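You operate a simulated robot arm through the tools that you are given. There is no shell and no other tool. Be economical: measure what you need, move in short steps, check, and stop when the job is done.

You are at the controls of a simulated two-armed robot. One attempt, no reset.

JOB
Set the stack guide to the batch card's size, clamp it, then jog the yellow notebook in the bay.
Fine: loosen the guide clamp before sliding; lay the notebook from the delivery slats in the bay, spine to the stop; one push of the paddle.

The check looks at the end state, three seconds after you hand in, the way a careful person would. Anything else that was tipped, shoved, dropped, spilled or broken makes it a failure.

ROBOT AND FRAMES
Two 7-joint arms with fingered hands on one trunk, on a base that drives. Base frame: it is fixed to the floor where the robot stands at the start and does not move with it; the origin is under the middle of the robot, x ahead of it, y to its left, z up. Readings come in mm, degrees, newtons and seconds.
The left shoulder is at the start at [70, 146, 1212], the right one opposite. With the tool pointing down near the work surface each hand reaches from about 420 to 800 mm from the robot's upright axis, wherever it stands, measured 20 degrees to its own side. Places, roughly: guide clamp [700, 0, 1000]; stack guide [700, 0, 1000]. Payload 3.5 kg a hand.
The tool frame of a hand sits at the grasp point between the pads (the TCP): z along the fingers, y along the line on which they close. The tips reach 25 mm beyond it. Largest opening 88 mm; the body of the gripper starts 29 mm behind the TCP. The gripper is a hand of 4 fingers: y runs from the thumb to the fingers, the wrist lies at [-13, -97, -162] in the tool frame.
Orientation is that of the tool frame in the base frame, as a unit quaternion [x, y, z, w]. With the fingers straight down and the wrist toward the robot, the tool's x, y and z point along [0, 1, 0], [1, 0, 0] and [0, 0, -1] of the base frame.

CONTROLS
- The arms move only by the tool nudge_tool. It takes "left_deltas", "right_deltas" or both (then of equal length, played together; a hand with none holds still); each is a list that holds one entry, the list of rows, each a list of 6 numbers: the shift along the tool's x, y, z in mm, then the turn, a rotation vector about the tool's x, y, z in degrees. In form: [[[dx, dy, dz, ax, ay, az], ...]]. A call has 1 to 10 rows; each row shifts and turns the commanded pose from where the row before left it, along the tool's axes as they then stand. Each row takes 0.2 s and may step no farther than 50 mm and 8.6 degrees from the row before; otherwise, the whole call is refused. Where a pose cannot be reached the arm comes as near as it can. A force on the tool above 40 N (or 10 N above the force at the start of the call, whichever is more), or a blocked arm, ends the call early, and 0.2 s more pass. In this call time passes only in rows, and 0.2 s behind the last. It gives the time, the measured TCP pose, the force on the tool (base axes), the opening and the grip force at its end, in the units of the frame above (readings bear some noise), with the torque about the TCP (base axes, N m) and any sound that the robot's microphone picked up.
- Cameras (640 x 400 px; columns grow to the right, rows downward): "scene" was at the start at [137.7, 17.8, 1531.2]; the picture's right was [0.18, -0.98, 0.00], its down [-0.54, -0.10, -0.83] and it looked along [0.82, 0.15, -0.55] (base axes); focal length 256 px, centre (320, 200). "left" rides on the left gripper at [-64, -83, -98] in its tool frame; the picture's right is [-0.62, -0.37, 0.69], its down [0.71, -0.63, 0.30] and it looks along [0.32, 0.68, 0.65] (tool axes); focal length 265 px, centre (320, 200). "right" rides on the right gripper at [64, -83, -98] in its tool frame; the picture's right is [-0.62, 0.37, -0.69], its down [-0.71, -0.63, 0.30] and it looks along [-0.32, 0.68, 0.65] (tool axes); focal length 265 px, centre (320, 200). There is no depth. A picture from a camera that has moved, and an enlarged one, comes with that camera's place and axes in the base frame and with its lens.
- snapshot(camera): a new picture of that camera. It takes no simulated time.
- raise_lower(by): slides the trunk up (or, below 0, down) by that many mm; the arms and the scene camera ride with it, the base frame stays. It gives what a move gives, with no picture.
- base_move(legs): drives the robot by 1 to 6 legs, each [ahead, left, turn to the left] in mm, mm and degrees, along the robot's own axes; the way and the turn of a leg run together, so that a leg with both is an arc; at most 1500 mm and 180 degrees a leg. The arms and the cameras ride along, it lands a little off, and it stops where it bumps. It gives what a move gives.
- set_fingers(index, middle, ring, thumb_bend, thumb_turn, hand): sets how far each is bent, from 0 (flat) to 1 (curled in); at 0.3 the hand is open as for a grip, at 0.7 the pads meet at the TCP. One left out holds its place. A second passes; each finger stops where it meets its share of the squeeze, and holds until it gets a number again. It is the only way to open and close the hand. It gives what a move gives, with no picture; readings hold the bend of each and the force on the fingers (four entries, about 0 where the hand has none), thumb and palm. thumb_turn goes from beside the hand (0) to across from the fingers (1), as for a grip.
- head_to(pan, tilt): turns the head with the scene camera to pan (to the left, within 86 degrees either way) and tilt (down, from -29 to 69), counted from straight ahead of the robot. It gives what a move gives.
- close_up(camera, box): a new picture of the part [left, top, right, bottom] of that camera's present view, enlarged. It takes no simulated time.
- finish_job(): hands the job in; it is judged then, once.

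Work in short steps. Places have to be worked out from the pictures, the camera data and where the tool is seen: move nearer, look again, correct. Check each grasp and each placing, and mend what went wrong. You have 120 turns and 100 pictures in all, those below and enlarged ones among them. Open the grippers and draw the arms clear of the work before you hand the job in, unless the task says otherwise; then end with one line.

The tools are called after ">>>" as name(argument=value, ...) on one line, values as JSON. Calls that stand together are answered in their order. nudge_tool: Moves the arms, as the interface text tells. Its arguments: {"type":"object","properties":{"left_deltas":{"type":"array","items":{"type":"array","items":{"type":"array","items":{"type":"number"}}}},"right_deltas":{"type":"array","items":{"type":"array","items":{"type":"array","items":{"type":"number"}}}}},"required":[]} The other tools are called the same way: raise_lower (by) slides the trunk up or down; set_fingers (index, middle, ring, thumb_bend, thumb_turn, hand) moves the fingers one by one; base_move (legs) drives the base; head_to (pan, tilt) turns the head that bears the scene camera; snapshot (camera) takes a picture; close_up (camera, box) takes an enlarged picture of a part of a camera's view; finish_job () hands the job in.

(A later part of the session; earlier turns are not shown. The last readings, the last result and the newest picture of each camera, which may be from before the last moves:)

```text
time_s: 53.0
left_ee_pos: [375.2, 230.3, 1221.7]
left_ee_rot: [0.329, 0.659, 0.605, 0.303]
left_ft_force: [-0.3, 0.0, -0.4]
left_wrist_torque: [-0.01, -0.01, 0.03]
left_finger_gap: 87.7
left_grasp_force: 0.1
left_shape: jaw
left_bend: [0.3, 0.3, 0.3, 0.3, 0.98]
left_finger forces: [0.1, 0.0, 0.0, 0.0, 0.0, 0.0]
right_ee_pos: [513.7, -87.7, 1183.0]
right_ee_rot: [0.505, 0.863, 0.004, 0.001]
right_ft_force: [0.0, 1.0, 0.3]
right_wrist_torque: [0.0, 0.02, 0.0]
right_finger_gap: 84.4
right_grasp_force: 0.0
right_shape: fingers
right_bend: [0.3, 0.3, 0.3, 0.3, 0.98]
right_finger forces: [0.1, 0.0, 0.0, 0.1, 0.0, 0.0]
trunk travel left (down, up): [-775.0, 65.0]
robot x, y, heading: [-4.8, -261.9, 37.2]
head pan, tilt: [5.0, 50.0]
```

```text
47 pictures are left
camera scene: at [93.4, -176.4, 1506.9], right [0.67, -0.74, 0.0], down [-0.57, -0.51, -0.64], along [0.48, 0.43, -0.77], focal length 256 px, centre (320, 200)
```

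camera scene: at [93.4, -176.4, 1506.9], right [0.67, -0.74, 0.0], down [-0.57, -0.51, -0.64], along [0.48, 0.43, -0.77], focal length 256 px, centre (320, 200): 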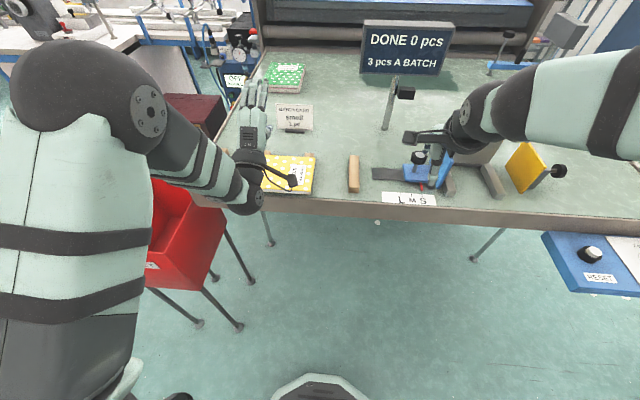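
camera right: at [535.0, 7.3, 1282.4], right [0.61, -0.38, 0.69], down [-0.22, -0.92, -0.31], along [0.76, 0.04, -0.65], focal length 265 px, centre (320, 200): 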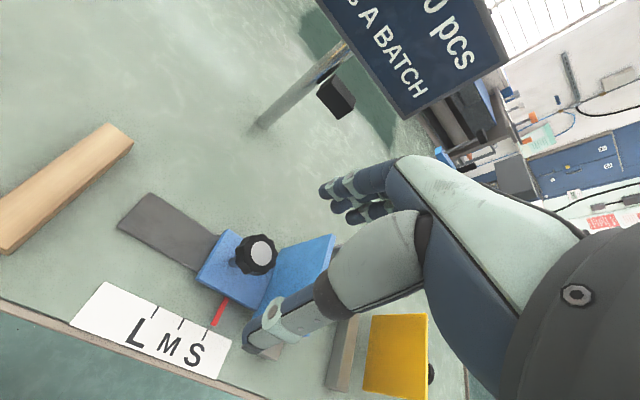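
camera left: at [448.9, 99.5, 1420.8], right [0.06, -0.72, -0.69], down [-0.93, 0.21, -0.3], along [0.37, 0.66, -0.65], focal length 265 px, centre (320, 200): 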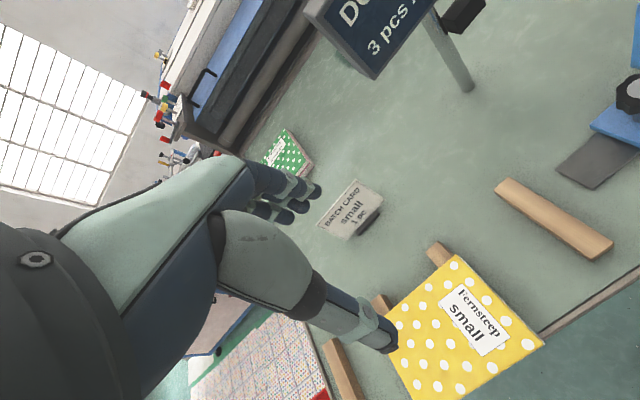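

The hand is level, pointing at the table and centred at V about 40. I pull back clear of the edge, then lower.

>>> nudge_tool(left_deltas=[[[0, 0, -40, 0, 0, 0], [0, 0, -45, 0, 0, 0], [0, -40, 0, 0, 0, 0], [0, -40, 0, 0, 0, 0], [0, -40, 0, 0, 0, 0], [0, -40, 0, 0, 0, 0], [0, -40, 0, 0, 0, 0], [0, 0, 0, 0, 0, 0]]])

>>> snapshot(camera="left")

>>> snapshot(camera="scene")

```text
time_s: 54.8
left_ee_pos: [311.0, 188.5, 1203.4]
left_ee_rot: [0.33, 0.659, 0.604, 0.302]
left_ft_force: [0.4, -0.7, 0.0]
left_wrist_torque: [0.0, -0.02, 0.01]
left_finger_gap: 88.0
left_grasp_force: 0.1
left_shape: jaw
left_bend: [0.3, 0.3, 0.3, 0.3, 0.98]
left_finger forces: [0.0, 0.1, 0.1, 0.1, 0.1, 0.1]
left hand out of reach, approached as far as the arm can: row 3, 4, 5, 6, 7
right_ee_pos: [513.7, -91.2, 1181.8]
right_ee_rot: [0.505, 0.863, 0.004, 0.001]
right_ft_force: [0.4, 0.2, -1.0]
right_wrist_torque: [0.0, 0.01, -0.02]
right_finger_gap: 84.8
right_grasp_force: 0.1
right_shape: fingers
right_bend: [0.3, 0.3, 0.3, 0.3, 0.98]
right_finger forces: [0.1, 0.0, 0.0, 0.1, 0.0, 0.0]
trunk travel left (down, up): [-775.0, 65.0]
robot x, y, heading: [-5.0, -260.9, 36.8]
head pan, tilt: [5.0, 50.0]
```

```text
46 pictures are left
camera left: at [265.9, 73.9, 1129.0], right [0.9, -0.1, -0.43], down [-0.23, 0.72, -0.65], along [0.37, 0.69, 0.62], focal length 265 px, centre (320, 200)
```

left: 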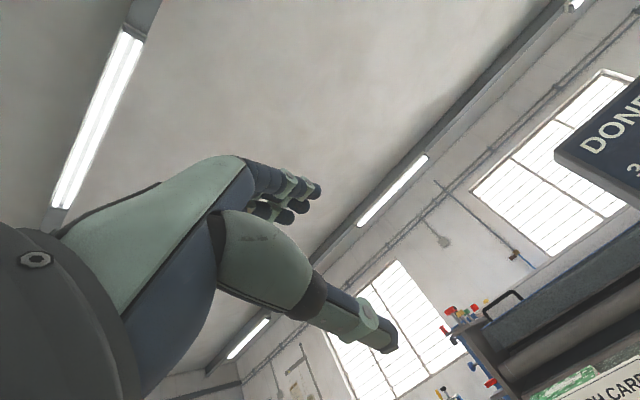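

```text
45 pictures are left
camera scene: at [92.1, -178.5, 1507.1], right [0.67, -0.74, 0.0], down [-0.57, -0.51, -0.64], along [0.48, 0.43, -0.77], focal length 256 px, centre (320, 200)
```

scene: 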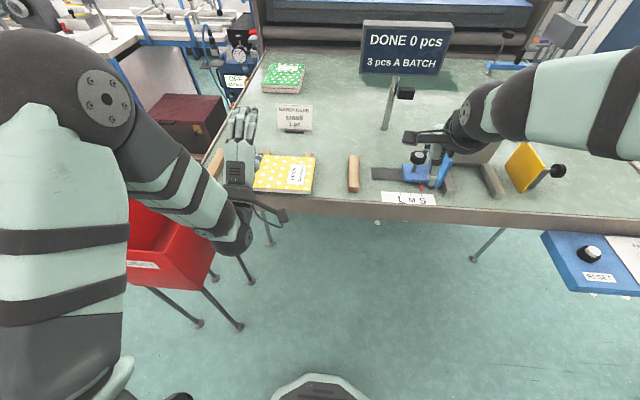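

The straight-down move is out of the arm's reach at this trunk height, so I lower the trunk instead. I raise the right hand first to keep it clear.

>>> nudge_tool(right_deltas=[[[0, 0, -40, 0, 0, 0], [0, 0, -40, 0, 0, 0], [0, 0, -40, 0, 0, 0], [0, 0, -40, 0, 0, 0], [0, 0, 0, 0, 0, 0]]])

>>> raise_lower(by=-130)

>>> snapshot(camera="scene")

>>> snapshot(camera="left")

```text
time_s: 56.0
left_ee_pos: [311.6, 188.8, 1203.8]
left_ee_rot: [0.33, 0.66, 0.604, 0.301]
left_ft_force: [0.3, 1.3, -0.1]
left_wrist_torque: [0.04, -0.01, -0.02]
left_finger_gap: 87.9
left_grasp_force: 0.1
left_shape: jaw
left_bend: [0.3, 0.3, 0.3, 0.3, 0.98]
left_finger forces: [0.0, 0.1, 0.0, 0.0, 0.0, 0.0]
right_ee_pos: [511.3, -90.7, 1343.2]
right_ee_rot: [0.505, 0.863, 0.004, 0.0]
right_ft_force: [-0.1, 0.2, 0.2]
right_wrist_torque: [-0.02, 0.02, -0.03]
right_finger_gap: 84.5
right_grasp_force: 0.1
right_shape: fingers
right_bend: [0.3, 0.3, 0.3, 0.3, 0.98]
right_finger forces: [0.0, 0.0, 0.0, 0.1, 0.0, 0.1]
trunk travel left (down, up): [-775.0, 65.0]
robot x, y, heading: [-6.1, -258.3, 37.3]
head pan, tilt: [5.0, 50.0]
```

```text
time_s: 57.6
left_ee_pos: [311.1, 189.1, 1074.4]
left_ee_rot: [0.33, 0.66, 0.603, 0.301]
left_ft_force: [-1.0, -0.7, 0.0]
left_wrist_torque: [-0.01, 0.02, -0.02]
left_finger_gap: 87.7
left_grasp_force: 0.1
left_shape: jaw
left_bend: [0.3, 0.3, 0.3, 0.3, 0.98]
left_finger forces: [0.0, 0.1, 0.1, 0.1, 0.1, 0.0]
right_ee_pos: [510.8, -90.6, 1212.7]
right_ee_rot: [0.504, 0.864, 0.005, 0.001]
right_ft_force: [-0.5, 0.1, 0.7]
right_wrist_torque: [0.01, 0.0, -0.04]
right_finger_gap: 84.7
right_grasp_force: 0.1
right_shape: fingers
right_bend: [0.3, 0.3, 0.3, 0.3, 0.98]
right_finger forces: [0.1, 0.1, 0.0, 0.0, 0.0, 0.1]
trunk travel left (down, up): [-645.0, 195.0]
robot x, y, heading: [-2.7, -257.5, 37.1]
head pan, tilt: [5.0, 50.0]
```

```text
44 pictures are left
camera scene: at [92.5, -177.8, 1377.0], right [0.67, -0.74, 0.0], down [-0.57, -0.51, -0.64], along [0.48, 0.43, -0.77], focal length 256 px, centre (320, 200)
```

scene: 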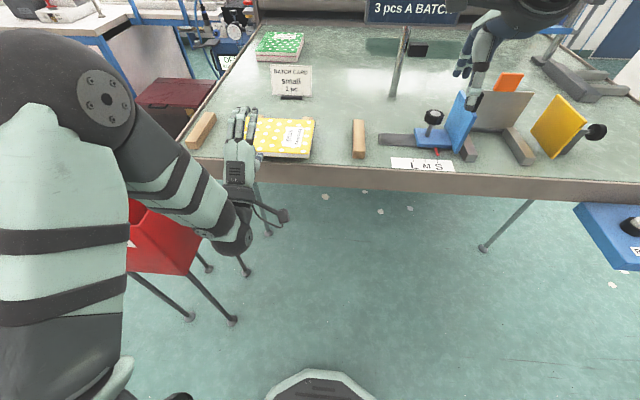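

```text
43 pictures are left
camera left: at [266.1, 74.4, 998.8], right [0.9, -0.1, -0.43], down [-0.23, 0.72, -0.65], along [0.38, 0.69, 0.62], focal length 265 px, centre (320, 200)
```

left: 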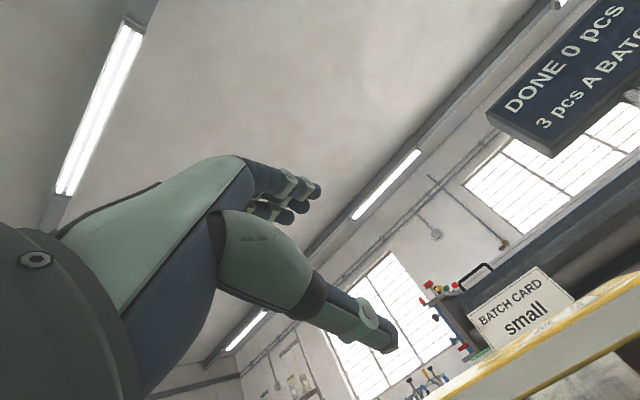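

The bin rim sits well below the arm. I lower 80 mm more and look along the notebook's edge with the left camera.

>>> raise_lower(by=-80)

>>> snapshot(camera="left")

>>> close_up(camera="scene", box=[170, 60, 390, 200])

```text
time_s: 58.8
left_ee_pos: [310.7, 189.1, 994.2]
left_ee_rot: [0.331, 0.661, 0.602, 0.301]
left_ft_force: [-0.3, -0.1, 0.2]
left_wrist_torque: [-0.01, 0.0, 0.01]
left_finger_gap: 87.9
left_grasp_force: 0.0
left_shape: jaw
left_bend: [0.3, 0.3, 0.3, 0.3, 0.98]
left_finger forces: [0.1, 0.0, 0.0, 0.0, 0.0, 0.0]
right_ee_pos: [512.1, -92.1, 1133.7]
right_ee_rot: [0.505, 0.863, 0.004, 0.0]
right_ft_force: [0.0, -0.5, 1.0]
right_wrist_torque: [0.01, -0.01, 0.01]
right_finger_gap: 84.7
right_grasp_force: 0.1
right_shape: fingers
right_bend: [0.3, 0.3, 0.3, 0.3, 0.98]
right_finger forces: [0.0, 0.0, 0.0, 0.0, 0.0, 0.0]
trunk travel left (down, up): [-565.0, 275.0]
robot x, y, heading: [-5.8, -260.5, 37.0]
head pan, tilt: [5.0, 50.0]
```

```text
42 pictures are left
camera left: at [266.1, 74.3, 918.8], right [0.9, -0.1, -0.43], down [-0.23, 0.72, -0.65], along [0.38, 0.69, 0.62], focal length 265 px, centre (320, 200)
```

left: 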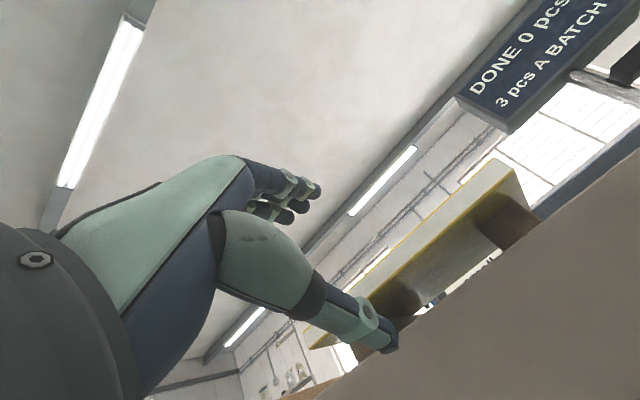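

```text
2.86 times, centred on (280, 130) of scene
camera zoom: at [92.5, -177.9, 1297.0], right [0.67, -0.74, 0.0], down [-0.57, -0.51, -0.64], along [0.48, 0.43, -0.77], focal length 731 px, centre (434, 400)
```

zoom: 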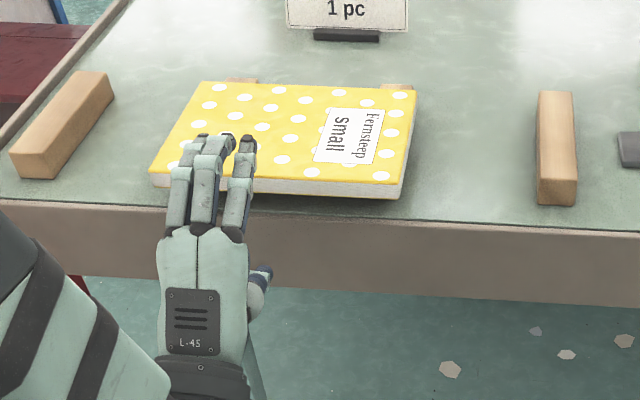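

The notebook spans z of about 971–985, with its front edge at U about 430 and the hand centred on it. The open thumb would hit the table edge, so I pre-bend it, level the pitch and lower to z about 981.

>>> set_fingers(hand="left", thumb_bend=0.6, index=0.45, middle=0.45, ring=0.45)

>>> raise_lower(by=-13)

>>> nudge_tool(left_deltas=[[[0, 0, 15, -5, 0, 0], [0, 0, 15, 0, 0, 0], [0, 0, 0, 0, 0, 0]]])

>>> snapshot(camera="left")

>>> close_up(camera="scene", box=[170, 60, 390, 200])

```text
time_s: 59.8
left_ee_pos: [311.2, 189.2, 994.6]
left_ee_rot: [0.33, 0.661, 0.603, 0.301]
left_ft_force: [0.2, -0.8, 1.3]
left_wrist_torque: [0.03, 0.02, 0.01]
left_finger_gap: 36.6
left_grasp_force: 0.2
left_shape: fingers
left_bend: [0.45, 0.45, 0.45, 0.6, 0.98]
left_finger forces: [0.1, 0.0, 0.0, 0.0, 0.0, 0.1]
right_ee_pos: [509.7, -90.6, 1132.7]
right_ee_rot: [0.505, 0.863, 0.004, 0.0]
right_ft_force: [-0.5, -0.3, -0.2]
right_wrist_torque: [-0.01, -0.01, 0.03]
right_finger_gap: 84.4
right_grasp_force: 0.1
right_shape: fingers
right_bend: [0.3, 0.3, 0.3, 0.3, 0.98]
right_finger forces: [0.1, 0.0, 0.0, 0.0, 0.0, 0.0]
trunk travel left (down, up): [-565.0, 275.0]
robot x, y, heading: [-2.7, -261.1, 36.9]
head pan, tilt: [5.0, 50.0]
```

```text
time_s: 60.4
left_ee_pos: [310.6, 187.3, 980.9]
left_ee_rot: [0.33, 0.66, 0.604, 0.301]
left_ft_force: [0.3, -0.2, -0.2]
left_wrist_torque: [0.03, 0.02, -0.04]
left_finger_gap: 36.9
left_grasp_force: 0.1
left_shape: fingers
left_bend: [0.45, 0.45, 0.45, 0.6, 0.98]
left_finger forces: [0.1, 0.0, 0.0, 0.0, 0.0, 0.1]
right_ee_pos: [510.7, -91.1, 1119.7]
right_ee_rot: [0.504, 0.864, 0.004, 0.0]
right_ft_force: [-0.1, 0.5, -0.1]
right_wrist_torque: [-0.07, 0.03, -0.04]
right_finger_gap: 84.5
right_grasp_force: 0.0
right_shape: fingers
right_bend: [0.3, 0.3, 0.3, 0.3, 0.98]
right_finger forces: [0.0, 0.1, 0.0, 0.0, 0.0, 0.1]
trunk travel left (down, up): [-552.0, 288.0]
robot x, y, heading: [-7.6, -262.9, 36.9]
head pan, tilt: [5.0, 50.0]
```

```text
time_s: 61.2
left_ee_pos: [328.1, 208.5, 1002.0]
left_ee_rot: [0.317, 0.633, 0.632, 0.316]
left_ft_force: [-0.1, -0.8, 0.4]
left_wrist_torque: [-0.01, 0.0, 0.01]
left_finger_gap: 37.0
left_grasp_force: 0.1
left_shape: fingers
left_bend: [0.45, 0.45, 0.45, 0.6, 0.98]
left_finger forces: [0.1, 0.0, 0.0, 0.0, 0.1, 0.1]
left hand out of reach, approached as far as the arm can: row 1
right_ee_pos: [511.1, -90.9, 1120.3]
right_ee_rot: [0.505, 0.863, 0.005, 0.0]
right_ft_force: [0.3, -0.1, -0.2]
right_wrist_torque: [-0.01, -0.03, -0.01]
right_finger_gap: 84.5
right_grasp_force: 0.0
right_shape: fingers
right_bend: [0.3, 0.3, 0.3, 0.3, 0.98]
right_finger forces: [0.1, 0.0, 0.0, 0.0, 0.1, 0.0]
trunk travel left (down, up): [-552.0, 288.0]
robot x, y, heading: [-2.8, -261.8, 36.8]
head pan, tilt: [5.0, 50.0]
```

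```text
40 pictures are left
camera left: at [288.4, 96.9, 918.0], right [0.93, -0.08, -0.37], down [-0.19, 0.75, -0.63], along [0.33, 0.65, 0.68], focal length 265 px, centre (320, 200)
```

left: 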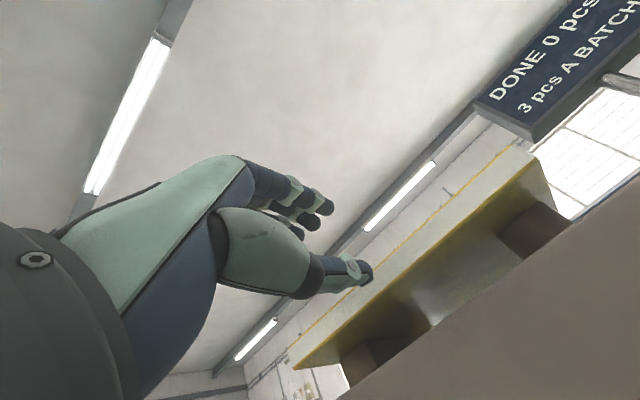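

```text
2.86 times, centred on (280, 130) of scene
camera zoom: at [92.0, -178.2, 1284.1], right [0.67, -0.74, 0.0], down [-0.57, -0.51, -0.64], along [0.48, 0.43, -0.77], focal length 731 px, centre (434, 400)
```

zoom: 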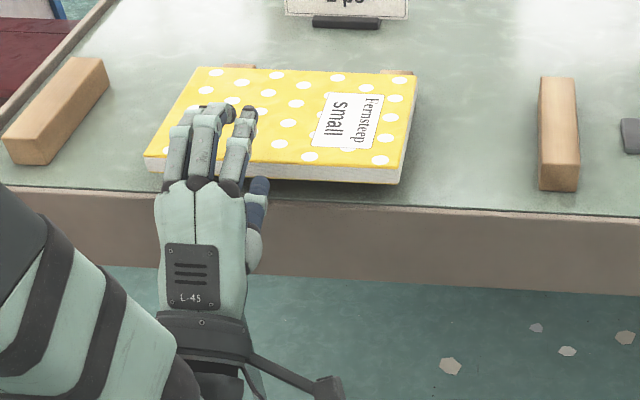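

The notebook, slats and gap are clear in both views. The hand is 20 mm high because of the reach limit, so I lower the trunk 21 mm, shift 6 mm right and move forward until the thumb is just under the overhang.

>>> raise_lower(by=-22)

>>> nudge_tool(left_deltas=[[[-6, 0, 10, 0, 0, 0], [0, 0, 10, 0, 0, 0], [0, 0, 0, 0, 0, 0]]])

>>> snapshot(camera="left")

>>> close_up(camera="scene", box=[190, 70, 330, 160])

```text
time_s: 61.8
left_ee_pos: [329.1, 208.6, 980.3]
left_ee_rot: [0.317, 0.634, 0.631, 0.315]
left_ft_force: [-0.5, 0.4, 0.4]
left_wrist_torque: [-0.04, -0.03, 0.03]
left_finger_gap: 36.7
left_grasp_force: 0.0
left_shape: fingers
left_bend: [0.45, 0.45, 0.45, 0.6, 0.98]
left_finger forces: [0.1, 0.1, 0.1, 0.0, 0.1, 0.0]
right_ee_pos: [511.0, -91.1, 1096.8]
right_ee_rot: [0.505, 0.863, 0.005, 0.001]
right_ft_force: [-0.5, 0.0, 0.0]
right_wrist_torque: [0.02, 0.0, 0.0]
right_finger_gap: 84.5
right_grasp_force: 0.0
right_shape: fingers
right_bend: [0.3, 0.3, 0.3, 0.3, 0.98]
right_finger forces: [0.0, 0.0, 0.0, 0.1, 0.1, 0.0]
trunk travel left (down, up): [-530.0, 310.0]
robot x, y, heading: [-3.7, -260.4, 37.0]
head pan, tilt: [5.0, 50.0]
```

```text
time_s: 62.6
left_ee_pos: [348.6, 214.8, 980.6]
left_ee_rot: [0.316, 0.633, 0.632, 0.316]
left_ft_force: [0.2, -0.2, -0.5]
left_wrist_torque: [0.0, -0.01, -0.03]
left_finger_gap: 36.8
left_grasp_force: 0.0
left_shape: fingers
left_bend: [0.45, 0.45, 0.45, 0.6, 0.98]
left_finger forces: [0.1, 0.0, 0.1, 0.1, 0.1, 0.1]
right_ee_pos: [510.6, -88.5, 1098.7]
right_ee_rot: [0.504, 0.863, 0.004, 0.0]
right_ft_force: [-0.8, -0.8, 0.4]
right_wrist_torque: [0.01, -0.03, -0.02]
right_finger_gap: 84.2
right_grasp_force: 0.0
right_shape: fingers
right_bend: [0.3, 0.3, 0.3, 0.3, 0.98]
right_finger forces: [0.1, 0.0, 0.1, 0.0, 0.1, 0.0]
trunk travel left (down, up): [-530.0, 310.0]
robot x, y, heading: [-6.0, -261.0, 37.2]
head pan, tilt: [5.0, 50.0]
```

```text
38 pictures are left
camera left: at [309.2, 104.7, 896.1], right [0.93, -0.08, -0.37], down [-0.19, 0.75, -0.63], along [0.33, 0.65, 0.68], focal length 265 px, centre (320, 200)
```

left: 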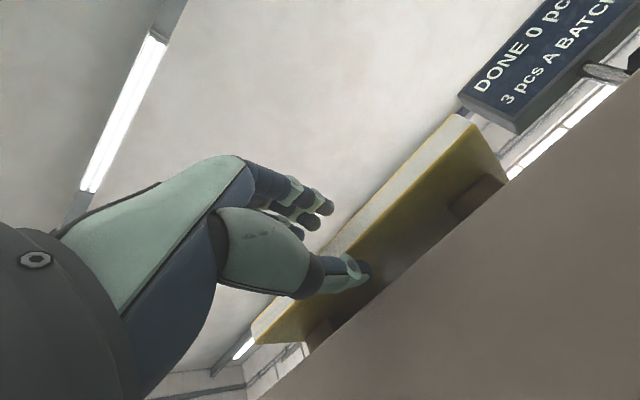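

```text
4.44 times, centred on (260, 115) of scene
camera zoom: at [92.6, -177.8, 1262.0], right [0.67, -0.74, 0.0], down [-0.57, -0.51, -0.64], along [0.48, 0.43, -0.77], focal length 1137 px, centre (587, 578)
```

zoom: 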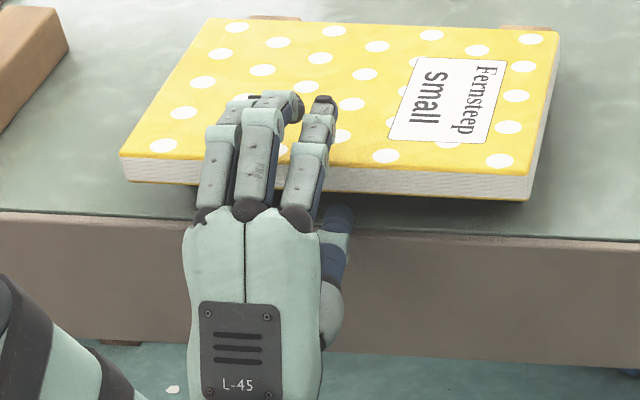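

The thumb tip is under the notebook at z about 960, midway between the notebook's underside and the table. I move forward 30 mm in small steps, watching the forces.

>>> nudge_tool(left_deltas=[[[0, 0, 8, 0, 0, 0], [0, 0, 8, 0, 0, 0], [0, 0, 7, 0, 0, 0], [0, 0, 7, 0, 0, 0], [0, 0, 0, 0, 0, 0]]])

>>> snapshot(camera="left")

>>> close_up(camera="scene", box=[190, 70, 330, 160])

```text
time_s: 63.8
left_ee_pos: [372.4, 232.8, 979.9]
left_ee_rot: [0.317, 0.634, 0.632, 0.315]
left_ft_force: [-0.2, -0.4, 1.5]
left_wrist_torque: [-0.04, 0.01, 0.05]
left_finger_gap: 35.8
left_grasp_force: 0.5
left_shape: fingers
left_bend: [0.45, 0.45, 0.45, 0.6, 0.98]
left_finger forces: [0.0, 0.0, 0.0, 0.0, 1.1, 0.1]
right_ee_pos: [510.7, -90.4, 1098.4]
right_ee_rot: [0.505, 0.863, 0.005, 0.0]
right_ft_force: [0.3, 0.6, -0.2]
right_wrist_torque: [0.0, 0.0, 0.01]
right_finger_gap: 84.2
right_grasp_force: 0.2
right_shape: fingers
right_bend: [0.3, 0.3, 0.3, 0.3, 0.98]
right_finger forces: [0.0, 0.0, 0.0, 0.1, 0.1, 0.0]
trunk travel left (down, up): [-530.0, 310.0]
robot x, y, heading: [-5.7, -262.1, 37.0]
head pan, tilt: [5.0, 50.0]
```

```text
36 pictures are left
camera left: at [333.0, 122.5, 895.4], right [0.93, -0.08, -0.37], down [-0.19, 0.75, -0.63], along [0.33, 0.65, 0.68], focal length 265 px, centre (320, 200)
```

left: 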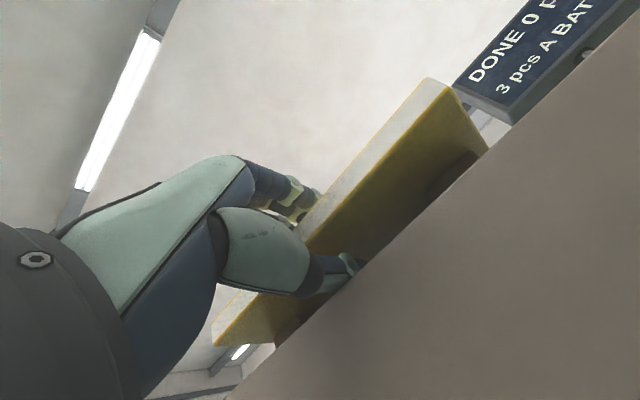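

```text
4.44 times, centred on (260, 115) of scene
camera zoom: at [92.5, -177.9, 1262.0], right [0.67, -0.74, 0.0], down [-0.57, -0.51, -0.64], along [0.48, 0.43, -0.77], focal length 1137 px, centre (587, 578)
```

zoom: 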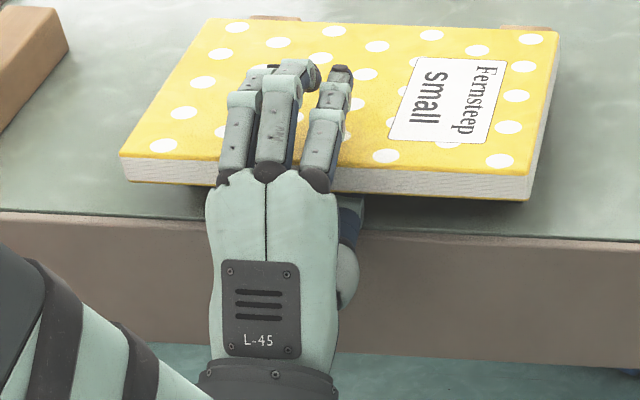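

The thumb is inserted with only light contact and the notebook has not moved. I close the fingers onto it.

>>> set_fingers(hand="left", index=0.85, middle=0.85, ring=0.85, thumb_bend=0.75)

>>> close_up(camera="scene", box=[190, 70, 330, 160])

```text
time_s: 64.8
left_ee_pos: [371.0, 232.4, 982.3]
left_ee_rot: [0.316, 0.631, 0.634, 0.317]
left_ft_force: [0.6, 3.2, 16.1]
left_wrist_torque: [0.46, -0.18, 0.03]
left_finger_gap: 9.4
left_grasp_force: 19.0
left_shape: fingers
left_bend: [0.71, 0.65, 0.71, 0.66, 0.97]
left_finger forces: [8.8, 8.4, 8.6, 0.1, 11.2, 0.0]
right_ee_pos: [509.6, -92.9, 1098.5]
right_ee_rot: [0.504, 0.863, 0.004, 0.001]
right_ft_force: [0.3, -0.5, 0.6]
right_wrist_torque: [-0.02, 0.01, -0.03]
right_finger_gap: 84.6
right_grasp_force: 0.1
right_shape: fingers
right_bend: [0.3, 0.3, 0.3, 0.3, 0.98]
right_finger forces: [0.0, 0.1, 0.1, 0.0, 0.0, 0.0]
trunk travel left (down, up): [-530.0, 310.0]
robot x, y, heading: [-4.0, -261.1, 37.1]
head pan, tilt: [5.0, 50.0]
```

```text
4.44 times, centred on (260, 115) of scene
camera zoom: at [91.2, -179.4, 1262.4], right [0.67, -0.74, 0.0], down [-0.57, -0.51, -0.64], along [0.48, 0.43, -0.76], focal length 1137 px, centre (587, 578)
```

zoom: 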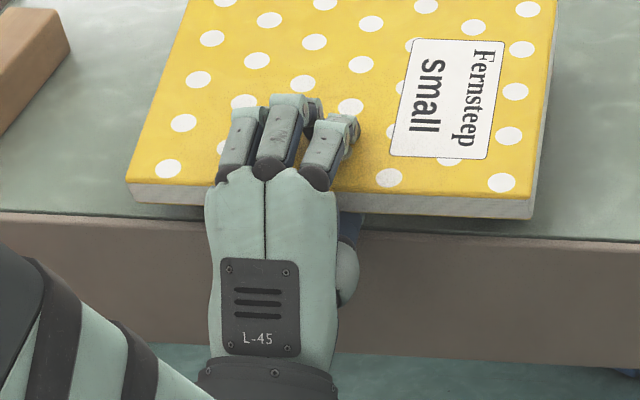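

The notebook is pinched, but its spine end has tipped up a little. I lift slowly by 40 mm with the trunk and look at how it hangs.

>>> raise_lower(by=40)

>>> snapshot(camera="scene")

>>> snapshot(camera="left")

```text
time_s: 65.7
left_ee_pos: [373.5, 233.4, 1018.4]
left_ee_rot: [0.317, 0.634, 0.631, 0.315]
left_ft_force: [0.3, -0.2, -2.3]
left_wrist_torque: [-0.06, 0.13, 0.03]
left_finger_gap: 8.5
left_grasp_force: 11.5
left_shape: fingers
left_bend: [0.72, 0.73, 0.73, 0.65, 0.94]
left_finger forces: [6.0, 2.9, 1.0, 0.1, 12.1, 0.1]
right_ee_pos: [511.3, -89.2, 1138.3]
right_ee_rot: [0.505, 0.863, 0.004, 0.0]
right_ft_force: [0.6, -0.2, 0.2]
right_wrist_torque: [0.01, -0.01, 0.02]
right_finger_gap: 84.7
right_grasp_force: 0.1
right_shape: fingers
right_bend: [0.3, 0.3, 0.3, 0.3, 0.98]
right_finger forces: [0.0, 0.1, 0.0, 0.1, 0.0, 0.0]
trunk travel left (down, up): [-570.0, 270.0]
robot x, y, heading: [-3.8, -261.1, 37.0]
head pan, tilt: [5.0, 50.0]
```

```text
33 pictures are left
camera scene: at [93.4, -177.1, 1301.8], right [0.67, -0.74, 0.0], down [-0.57, -0.51, -0.64], along [0.48, 0.43, -0.77], focal length 256 px, centre (320, 200)
```

scene: 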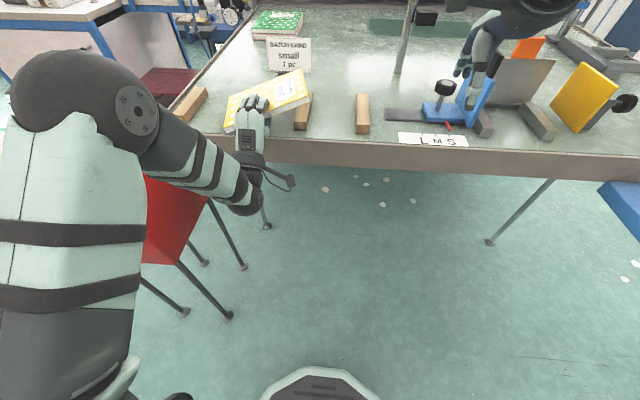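

```text
32 pictures are left
camera left: at [333.4, 122.6, 934.4], right [0.92, -0.08, -0.37], down [-0.19, 0.75, -0.63], along [0.33, 0.65, 0.68], focal length 265 px, centre (320, 200)
```

left: 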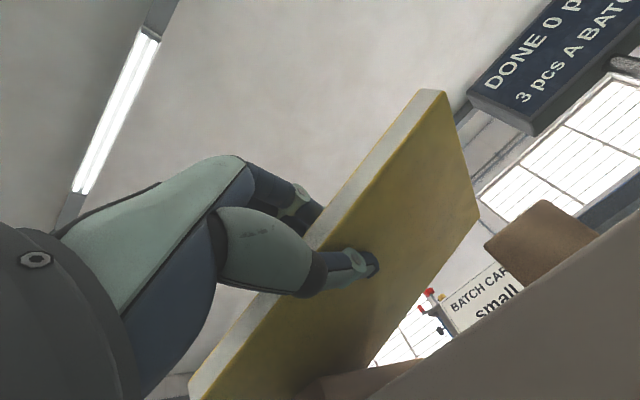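

It rolls left side down because the thumb bears right of the centre of mass. I set it back on the slats, then regrip further left.

>>> raise_lower(by=-40)

>>> set_fingers(hand="left", index=0.45, middle=0.45, ring=0.45, thumb_bend=0.6)

>>> close_up(camera="scene", box=[170, 50, 350, 165])

>>> snapshot(camera="left")

```text
time_s: 66.5
left_ee_pos: [371.1, 231.9, 984.7]
left_ee_rot: [0.315, 0.63, 0.635, 0.317]
left_ft_force: [-1.2, -0.6, 18.3]
left_wrist_torque: [0.58, -0.23, 0.18]
left_finger_gap: 8.5
left_grasp_force: 19.7
left_shape: fingers
left_bend: [0.72, 0.73, 0.72, 0.64, 0.97]
left_finger forces: [8.0, 9.6, 11.5, 0.1, 10.3, 0.0]
right_ee_pos: [508.8, -93.0, 1099.0]
right_ee_rot: [0.504, 0.863, 0.005, 0.002]
right_ft_force: [-0.8, -0.2, 0.0]
right_wrist_torque: [0.02, 0.01, 0.04]
right_finger_gap: 84.5
right_grasp_force: 0.0
right_shape: fingers
right_bend: [0.3, 0.3, 0.3, 0.3, 0.98]
right_finger forces: [0.0, 0.1, 0.0, 0.1, 0.0, 0.1]
trunk travel left (down, up): [-530.0, 310.0]
robot x, y, heading: [-6.2, -262.4, 36.9]
head pan, tilt: [5.0, 50.0]
```

```text
time_s: 67.5
left_ee_pos: [373.3, 233.2, 979.2]
left_ee_rot: [0.317, 0.634, 0.632, 0.315]
left_ft_force: [0.0, -0.6, 1.1]
left_wrist_torque: [-0.04, 0.0, -0.03]
left_finger_gap: 35.0
left_grasp_force: 0.3
left_shape: fingers
left_bend: [0.45, 0.45, 0.45, 0.61, 0.98]
left_finger forces: [0.0, 0.0, 0.0, 0.0, 0.8, 0.1]
right_ee_pos: [511.5, -90.4, 1098.3]
right_ee_rot: [0.504, 0.863, 0.005, 0.001]
right_ft_force: [0.0, 0.0, -0.4]
right_wrist_torque: [0.03, 0.0, 0.0]
right_finger_gap: 84.8
right_grasp_force: 0.0
right_shape: fingers
right_bend: [0.3, 0.3, 0.3, 0.3, 0.98]
right_finger forces: [0.0, 0.0, 0.0, 0.1, 0.0, 0.1]
trunk travel left (down, up): [-530.0, 310.0]
robot x, y, heading: [-3.5, -265.2, 37.0]
head pan, tilt: [5.0, 50.0]
```

```text
3.48 times, centred on (260, 108) of scene
camera zoom: at [92.5, -177.9, 1262.0], right [0.67, -0.74, 0.0], down [-0.57, -0.51, -0.64], along [0.48, 0.43, -0.77], focal length 890 px, centre (529, 522)
```

zoom: 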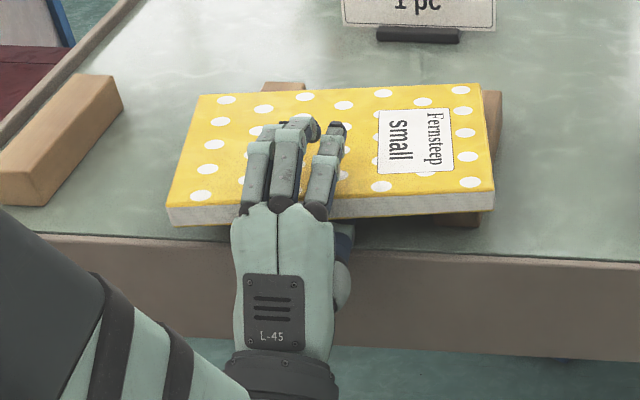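

```text
30 pictures are left
camera left: at [332.9, 122.2, 895.2], right [0.93, -0.08, -0.37], down [-0.19, 0.75, -0.63], along [0.33, 0.65, 0.68], focal length 265 px, centre (320, 200)
```

left: 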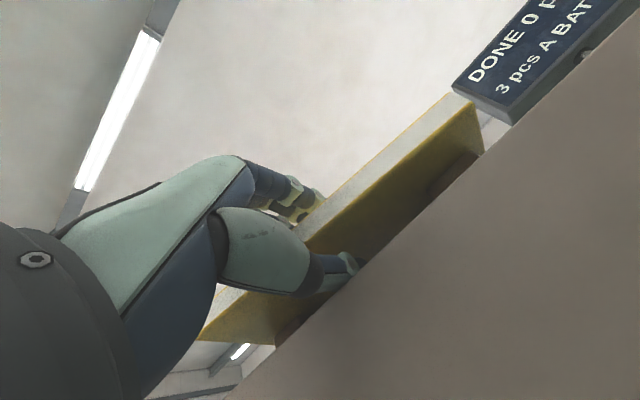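

Back on the slats, the notebook has shifted about 10 mm left and yawed about 10°. I back out, yaw the hand to match, move left and re-enter with the thumb under the centre of mass.

>>> nudge_tool(left_deltas=[[[0, 0, -12, 0, 0, 0], [0, 0, -12, 0, 0, 0], [0, 0, -11, 0, 0, 0], [5, 0, 2, 0, 5, 0], [0, 0, 0, 0, 5, 0], [0, 0, 0, 0, 0, 0]]])

>>> nudge_tool(left_deltas=[[[0, 0, 10, 0, 0, 0], [0, 0, 10, 0, 0, 0], [0, 0, 8, 0, 0, 0], [0, 0, 8, 0, 0, 0], [0, 0, 0, 0, 0, 0]]])

>>> close_up(camera="scene", box=[170, 50, 350, 165])

```text
time_s: 68.9
left_ee_pos: [343.2, 217.6, 979.6]
left_ee_rot: [0.26, 0.658, 0.657, 0.259]
left_ft_force: [0.7, -0.7, -0.1]
left_wrist_torque: [0.02, 0.0, -0.01]
left_finger_gap: 35.6
left_grasp_force: 0.1
left_shape: fingers
left_bend: [0.45, 0.45, 0.45, 0.6, 0.98]
left_finger forces: [0.0, 0.0, 0.0, 0.0, 0.0, 0.0]
right_ee_pos: [510.7, -90.4, 1098.5]
right_ee_rot: [0.505, 0.863, 0.004, 0.001]
right_ft_force: [-1.0, -0.4, 0.0]
right_wrist_torque: [0.0, 0.01, 0.01]
right_finger_gap: 84.5
right_grasp_force: 0.0
right_shape: fingers
right_bend: [0.3, 0.3, 0.3, 0.3, 0.98]
right_finger forces: [0.0, 0.1, 0.1, 0.0, 0.0, 0.0]
trunk travel left (down, up): [-530.0, 310.0]
robot x, y, heading: [-6.5, -258.9, 36.9]
head pan, tilt: [5.0, 50.0]
```

```text
time_s: 70.1
left_ee_pos: [367.0, 242.7, 979.3]
left_ee_rot: [0.259, 0.658, 0.658, 0.259]
left_ft_force: [0.2, -0.5, 2.5]
left_wrist_torque: [-0.05, 0.03, -0.02]
left_finger_gap: 34.8
left_grasp_force: 0.9
left_shape: fingers
left_bend: [0.45, 0.45, 0.45, 0.61, 0.98]
left_finger forces: [0.1, 0.1, 0.0, 0.1, 2.2, 0.0]
right_ee_pos: [511.0, -90.8, 1097.8]
right_ee_rot: [0.505, 0.863, 0.005, 0.0]
right_ft_force: [-0.3, 0.6, -0.3]
right_wrist_torque: [0.02, 0.01, 0.05]
right_finger_gap: 84.6
right_grasp_force: 0.0
right_shape: fingers
right_bend: [0.3, 0.3, 0.3, 0.3, 0.98]
right_finger forces: [0.0, 0.0, 0.0, 0.0, 0.0, 0.0]
trunk travel left (down, up): [-530.0, 310.0]
robot x, y, heading: [-3.3, -259.6, 37.1]
head pan, tilt: [5.0, 50.0]
```

```text
3.48 times, centred on (260, 108) of scene
camera zoom: at [92.3, -178.2, 1262.1], right [0.67, -0.74, 0.0], down [-0.57, -0.51, -0.64], along [0.48, 0.43, -0.77], focal length 890 px, centre (529, 522)
```

zoom: 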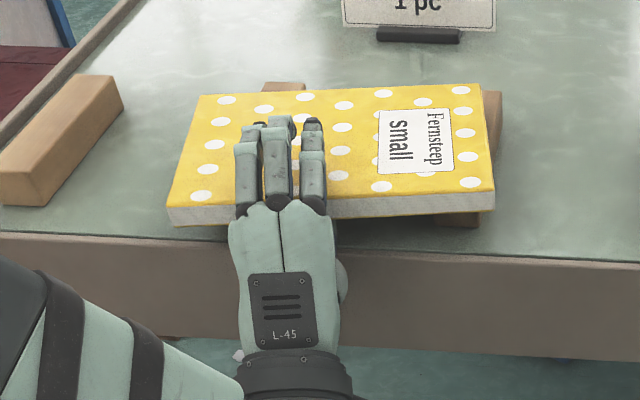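

The thumb now lies under the notebook's midline. I close the grip and lift 40 mm.

>>> set_fingers(hand="left", index=0.9, middle=0.9, ring=0.9, thumb_bend=0.9)

>>> raise_lower(by=40)

>>> close_up(camera="scene", box=[170, 50, 350, 165])

>>> snapshot(camera="left")

```text
time_s: 71.1
left_ee_pos: [368.5, 242.3, 979.5]
left_ee_rot: [0.26, 0.658, 0.658, 0.26]
left_ft_force: [0.2, 1.3, 3.0]
left_wrist_torque: [0.29, 0.23, -0.07]
left_finger_gap: 8.4
left_grasp_force: 22.0
left_shape: fingers
left_bend: [0.6, 0.61, 0.62, 0.72, 0.97]
left_finger forces: [8.0, 7.8, 7.4, 0.1, 20.8, 0.0]
right_ee_pos: [511.6, -90.3, 1097.6]
right_ee_rot: [0.504, 0.863, 0.004, 0.0]
right_ft_force: [0.6, -0.2, 0.4]
right_wrist_torque: [0.01, -0.01, 0.02]
right_finger_gap: 84.6
right_grasp_force: 0.2
right_shape: fingers
right_bend: [0.3, 0.3, 0.3, 0.3, 0.98]
right_finger forces: [0.0, 0.1, 0.0, 0.0, 0.1, 0.0]
trunk travel left (down, up): [-530.0, 310.0]
robot x, y, heading: [-5.6, -258.2, 36.8]
head pan, tilt: [5.0, 50.0]
```

```text
time_s: 71.9
left_ee_pos: [368.1, 243.3, 1018.0]
left_ee_rot: [0.261, 0.659, 0.656, 0.258]
left_ft_force: [-0.6, 1.0, -1.7]
left_wrist_torque: [0.07, 0.1, 0.02]
left_finger_gap: 7.7
left_grasp_force: 19.0
left_shape: fingers
left_bend: [0.59, 0.65, 0.71, 0.76, 0.93]
left_finger forces: [11.8, 4.9, 1.8, 0.1, 20.1, 0.0]
right_ee_pos: [510.9, -89.0, 1137.0]
right_ee_rot: [0.505, 0.863, 0.004, 0.0]
right_ft_force: [-0.2, 0.6, -0.4]
right_wrist_torque: [-0.04, -0.03, -0.02]
right_finger_gap: 84.3
right_grasp_force: 0.1
right_shape: fingers
right_bend: [0.3, 0.3, 0.3, 0.3, 0.98]
right_finger forces: [0.0, 0.1, 0.0, 0.0, 0.1, 0.0]
trunk travel left (down, up): [-570.0, 270.0]
robot x, y, heading: [-1.7, -258.5, 37.1]
head pan, tilt: [5.0, 50.0]
```

```text
3.48 times, centred on (260, 108) of scene
camera zoom: at [93.1, -177.3, 1301.9], right [0.67, -0.74, 0.0], down [-0.57, -0.51, -0.64], along [0.48, 0.43, -0.77], focal length 890 px, centre (529, 522)
```

zoom: 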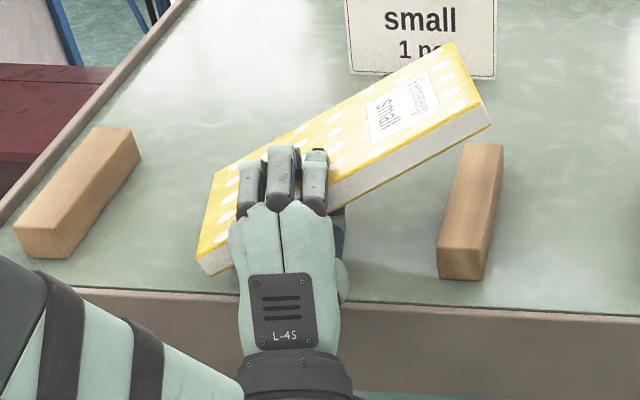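

```text
27 pictures are left
camera left: at [348.5, 127.3, 934.4], right [0.92, 0.08, -0.37], down [-0.32, 0.71, -0.63], along [0.21, 0.7, 0.68], focal length 265 px, centre (320, 200)
```

left: 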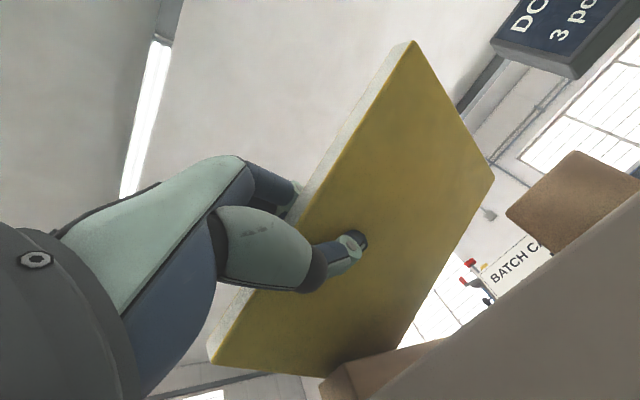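

The thumb opposes the index, so the middle and ring fingers push the left side down. I set the notebook down again. For the next grip I'll shift further left and use index and thumb as the pinch, with middle and ring only resting on top.

>>> raise_lower(by=-40)

>>> set_fingers(hand="left", index=0.45, middle=0.45, ring=0.45, thumb_bend=0.6)

>>> close_up(camera="scene", box=[170, 50, 350, 165])

```text
time_s: 72.8
left_ee_pos: [368.6, 242.0, 979.0]
left_ee_rot: [0.261, 0.658, 0.657, 0.26]
left_ft_force: [0.3, -2.5, 2.9]
left_wrist_torque: [0.38, 0.2, 0.0]
left_finger_gap: 8.2
left_grasp_force: 23.2
left_shape: fingers
left_bend: [0.6, 0.61, 0.61, 0.74, 0.96]
left_finger forces: [7.7, 8.2, 8.5, 0.1, 21.5, 0.0]
right_ee_pos: [510.1, -91.5, 1097.4]
right_ee_rot: [0.504, 0.864, 0.005, 0.001]
right_ft_force: [-0.1, 0.5, 0.3]
right_wrist_torque: [-0.03, 0.0, 0.01]
right_finger_gap: 84.5
right_grasp_force: 0.2
right_shape: fingers
right_bend: [0.3, 0.3, 0.3, 0.3, 0.98]
right_finger forces: [0.1, 0.1, 0.0, 0.1, 0.1, 0.0]
trunk travel left (down, up): [-530.0, 310.0]
robot x, y, heading: [-4.3, -256.6, 37.0]
head pan, tilt: [5.0, 50.0]
```

```text
time_s: 73.8
left_ee_pos: [368.1, 242.3, 979.6]
left_ee_rot: [0.26, 0.659, 0.657, 0.258]
left_ft_force: [-0.5, -0.8, 2.1]
left_wrist_torque: [-0.04, 0.01, 0.02]
left_finger_gap: 34.2
left_grasp_force: 0.6
left_shape: fingers
left_bend: [0.45, 0.45, 0.45, 0.61, 0.97]
left_finger forces: [0.1, 0.1, 0.0, 0.0, 1.9, 0.0]
right_ee_pos: [511.0, -90.3, 1098.0]
right_ee_rot: [0.505, 0.863, 0.005, 0.001]
right_ft_force: [-0.2, 0.2, 0.3]
right_wrist_torque: [0.01, 0.01, 0.02]
right_finger_gap: 84.5
right_grasp_force: 0.1
right_shape: fingers
right_bend: [0.3, 0.3, 0.3, 0.3, 0.98]
right_finger forces: [0.0, 0.1, 0.1, 0.0, 0.0, 0.0]
trunk travel left (down, up): [-530.0, 310.0]
robot x, y, heading: [-5.4, -259.5, 36.8]
head pan, tilt: [5.0, 50.0]
```

```text
3.48 times, centred on (260, 108) of scene
camera zoom: at [92.5, -178.0, 1262.0], right [0.67, -0.74, 0.0], down [-0.57, -0.51, -0.64], along [0.48, 0.43, -0.77], focal length 890 px, centre (529, 522)
```

zoom: 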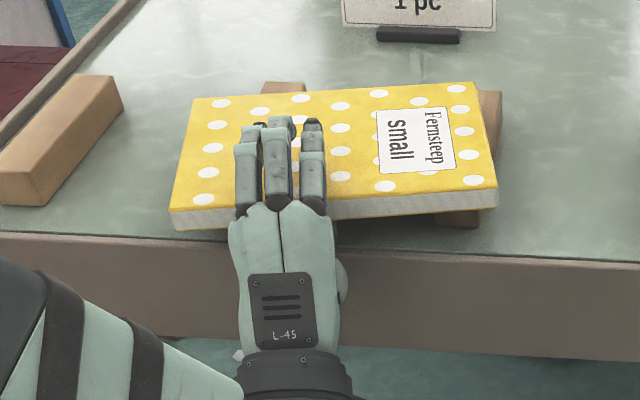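

The notebook settled again, yawed about 12°. I back out, shift 20 mm left, add 2° of yaw and re-enter.

>>> nudge_tool(left_deltas=[[[0, 0, -12, 0, 0, 0], [0, 0, -12, 0, 0, 0], [0, 0, -10, 0, 0, 0], [20, 0, 0, 0, 2, 0], [0, 0, 0, 0, 0, 0], [0, 0, 12, 0, 0, 0], [0, 0, 12, 0, 0, 0], [0, 0, 12, 0, 0, 0], [0, 0, 0, 0, 0, 0]]])

>>> set_fingers(hand="left", index=0.9, middle=0.57, ring=0.57, thumb_bend=0.72)

>>> close_up(camera="scene", box=[170, 50, 350, 165])

```text
time_s: 75.8
left_ee_pos: [354.6, 258.7, 980.1]
left_ee_rot: [0.249, 0.663, 0.661, 0.247]
left_ft_force: [-1.0, 0.5, 1.2]
left_wrist_torque: [0.01, -0.01, 0.03]
left_finger_gap: 35.6
left_grasp_force: 0.2
left_shape: fingers
left_bend: [0.45, 0.45, 0.45, 0.6, 0.98]
left_finger forces: [0.0, 0.1, 0.1, 0.0, 0.7, 0.0]
right_ee_pos: [510.8, -91.0, 1097.9]
right_ee_rot: [0.505, 0.863, 0.004, 0.0]
right_ft_force: [0.5, -0.1, -0.2]
right_wrist_torque: [0.04, 0.0, 0.01]
right_finger_gap: 84.1
right_grasp_force: 0.1
right_shape: fingers
right_bend: [0.3, 0.3, 0.3, 0.3, 0.98]
right_finger forces: [0.1, 0.0, 0.0, 0.1, 0.0, 0.1]
trunk travel left (down, up): [-530.0, 310.0]
robot x, y, heading: [-4.0, -260.4, 36.9]
head pan, tilt: [5.0, 50.0]
```

```text
time_s: 76.8
left_ee_pos: [353.7, 258.4, 980.7]
left_ee_rot: [0.248, 0.663, 0.662, 0.247]
left_ft_force: [0.7, 1.2, 3.1]
left_wrist_torque: [0.05, -0.09, 0.03]
left_finger_gap: 9.1
left_grasp_force: 5.6
left_shape: fingers
left_bend: [0.62, 0.56, 0.56, 0.68, 0.97]
left_finger forces: [7.5, 0.0, 0.0, 0.0, 3.9, 0.1]
right_ee_pos: [511.2, -91.1, 1097.8]
right_ee_rot: [0.505, 0.863, 0.004, 0.001]
right_ft_force: [-1.1, 0.1, 0.1]
right_wrist_torque: [-0.01, -0.02, 0.0]
right_finger_gap: 84.2
right_grasp_force: 0.1
right_shape: fingers
right_bend: [0.3, 0.3, 0.3, 0.3, 0.98]
right_finger forces: [0.0, 0.0, 0.1, 0.0, 0.1, 0.1]
trunk travel left (down, up): [-530.0, 310.0]
robot x, y, heading: [-5.6, -261.9, 37.0]
head pan, tilt: [5.0, 50.0]
```

```text
3.48 times, centred on (260, 108) of scene
camera zoom: at [92.5, -177.8, 1262.0], right [0.67, -0.74, 0.0], down [-0.57, -0.51, -0.64], along [0.48, 0.43, -0.77], focal length 890 px, centre (529, 522)
```

zoom: 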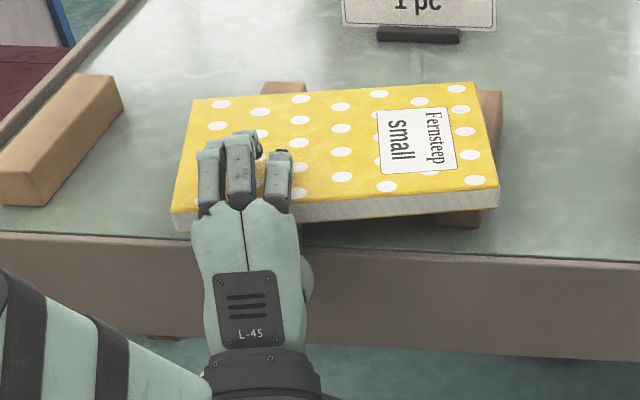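

The pinch axis is now left of the centre of mass, so the middle and ring fingers will act as top stops. I firm up thumb and index, set middle and ring to touch, and lift 20 mm.

>>> set_fingers(hand="left", index=0.95, middle=0.61, ring=0.61, thumb_bend=0.85)

>>> raise_lower(by=20)

>>> close_up(camera="scene", box=[170, 50, 350, 165])

```text
time_s: 77.8
left_ee_pos: [354.1, 259.9, 979.5]
left_ee_rot: [0.25, 0.663, 0.661, 0.248]
left_ft_force: [0.4, 0.6, -0.2]
left_wrist_torque: [0.09, 0.03, 0.02]
left_finger_gap: 8.5
left_grasp_force: 13.2
left_shape: fingers
left_bend: [0.59, 0.59, 0.59, 0.72, 0.97]
left_finger forces: [8.9, 1.9, 1.6, 0.1, 13.6, 0.0]
right_ee_pos: [510.7, -89.5, 1097.3]
right_ee_rot: [0.505, 0.863, 0.003, 0.0]
right_ft_force: [-0.2, -0.1, 0.1]
right_wrist_torque: [0.0, -0.01, -0.01]
right_finger_gap: 84.6
right_grasp_force: 0.0
right_shape: fingers
right_bend: [0.3, 0.3, 0.3, 0.3, 0.98]
right_finger forces: [0.0, 0.0, 0.0, 0.1, 0.0, 0.0]
trunk travel left (down, up): [-530.0, 310.0]
robot x, y, heading: [-5.0, -263.5, 37.0]
head pan, tilt: [5.0, 50.0]
```

```text
time_s: 78.4
left_ee_pos: [354.0, 259.4, 999.5]
left_ee_rot: [0.249, 0.664, 0.661, 0.247]
left_ft_force: [-0.4, -0.6, -2.2]
left_wrist_torque: [-0.01, 0.16, 0.03]
left_finger_gap: 8.2
left_grasp_force: 14.3
left_shape: fingers
left_bend: [0.59, 0.59, 0.59, 0.73, 0.97]
left_finger forces: [10.0, 1.6, 1.7, 0.0, 16.2, 0.1]
right_ee_pos: [511.3, -90.2, 1118.5]
right_ee_rot: [0.504, 0.864, 0.004, 0.001]
right_ft_force: [-0.3, -0.4, 0.0]
right_wrist_torque: [0.02, 0.01, 0.01]
right_finger_gap: 84.5
right_grasp_force: 0.0
right_shape: fingers
right_bend: [0.3, 0.3, 0.3, 0.3, 0.98]
right_finger forces: [0.0, 0.1, 0.1, 0.1, 0.0, 0.0]
trunk travel left (down, up): [-550.0, 290.0]
robot x, y, heading: [-3.8, -259.6, 36.9]
head pan, tilt: [5.0, 50.0]
```

```text
3.48 times, centred on (260, 108) of scene
camera zoom: at [93.2, -177.2, 1281.9], right [0.67, -0.74, 0.0], down [-0.57, -0.51, -0.64], along [0.48, 0.43, -0.77], focal length 890 px, centre (529, 522)
```

zoom: 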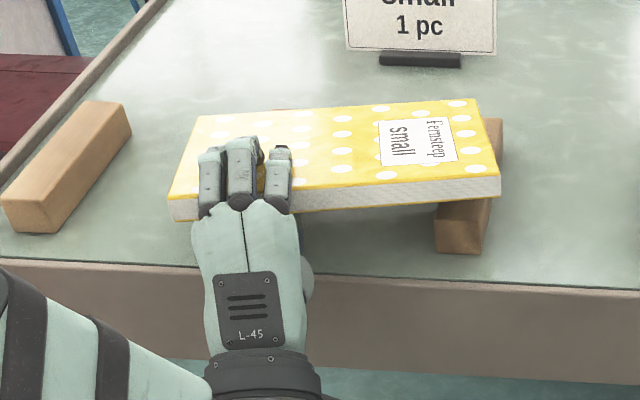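

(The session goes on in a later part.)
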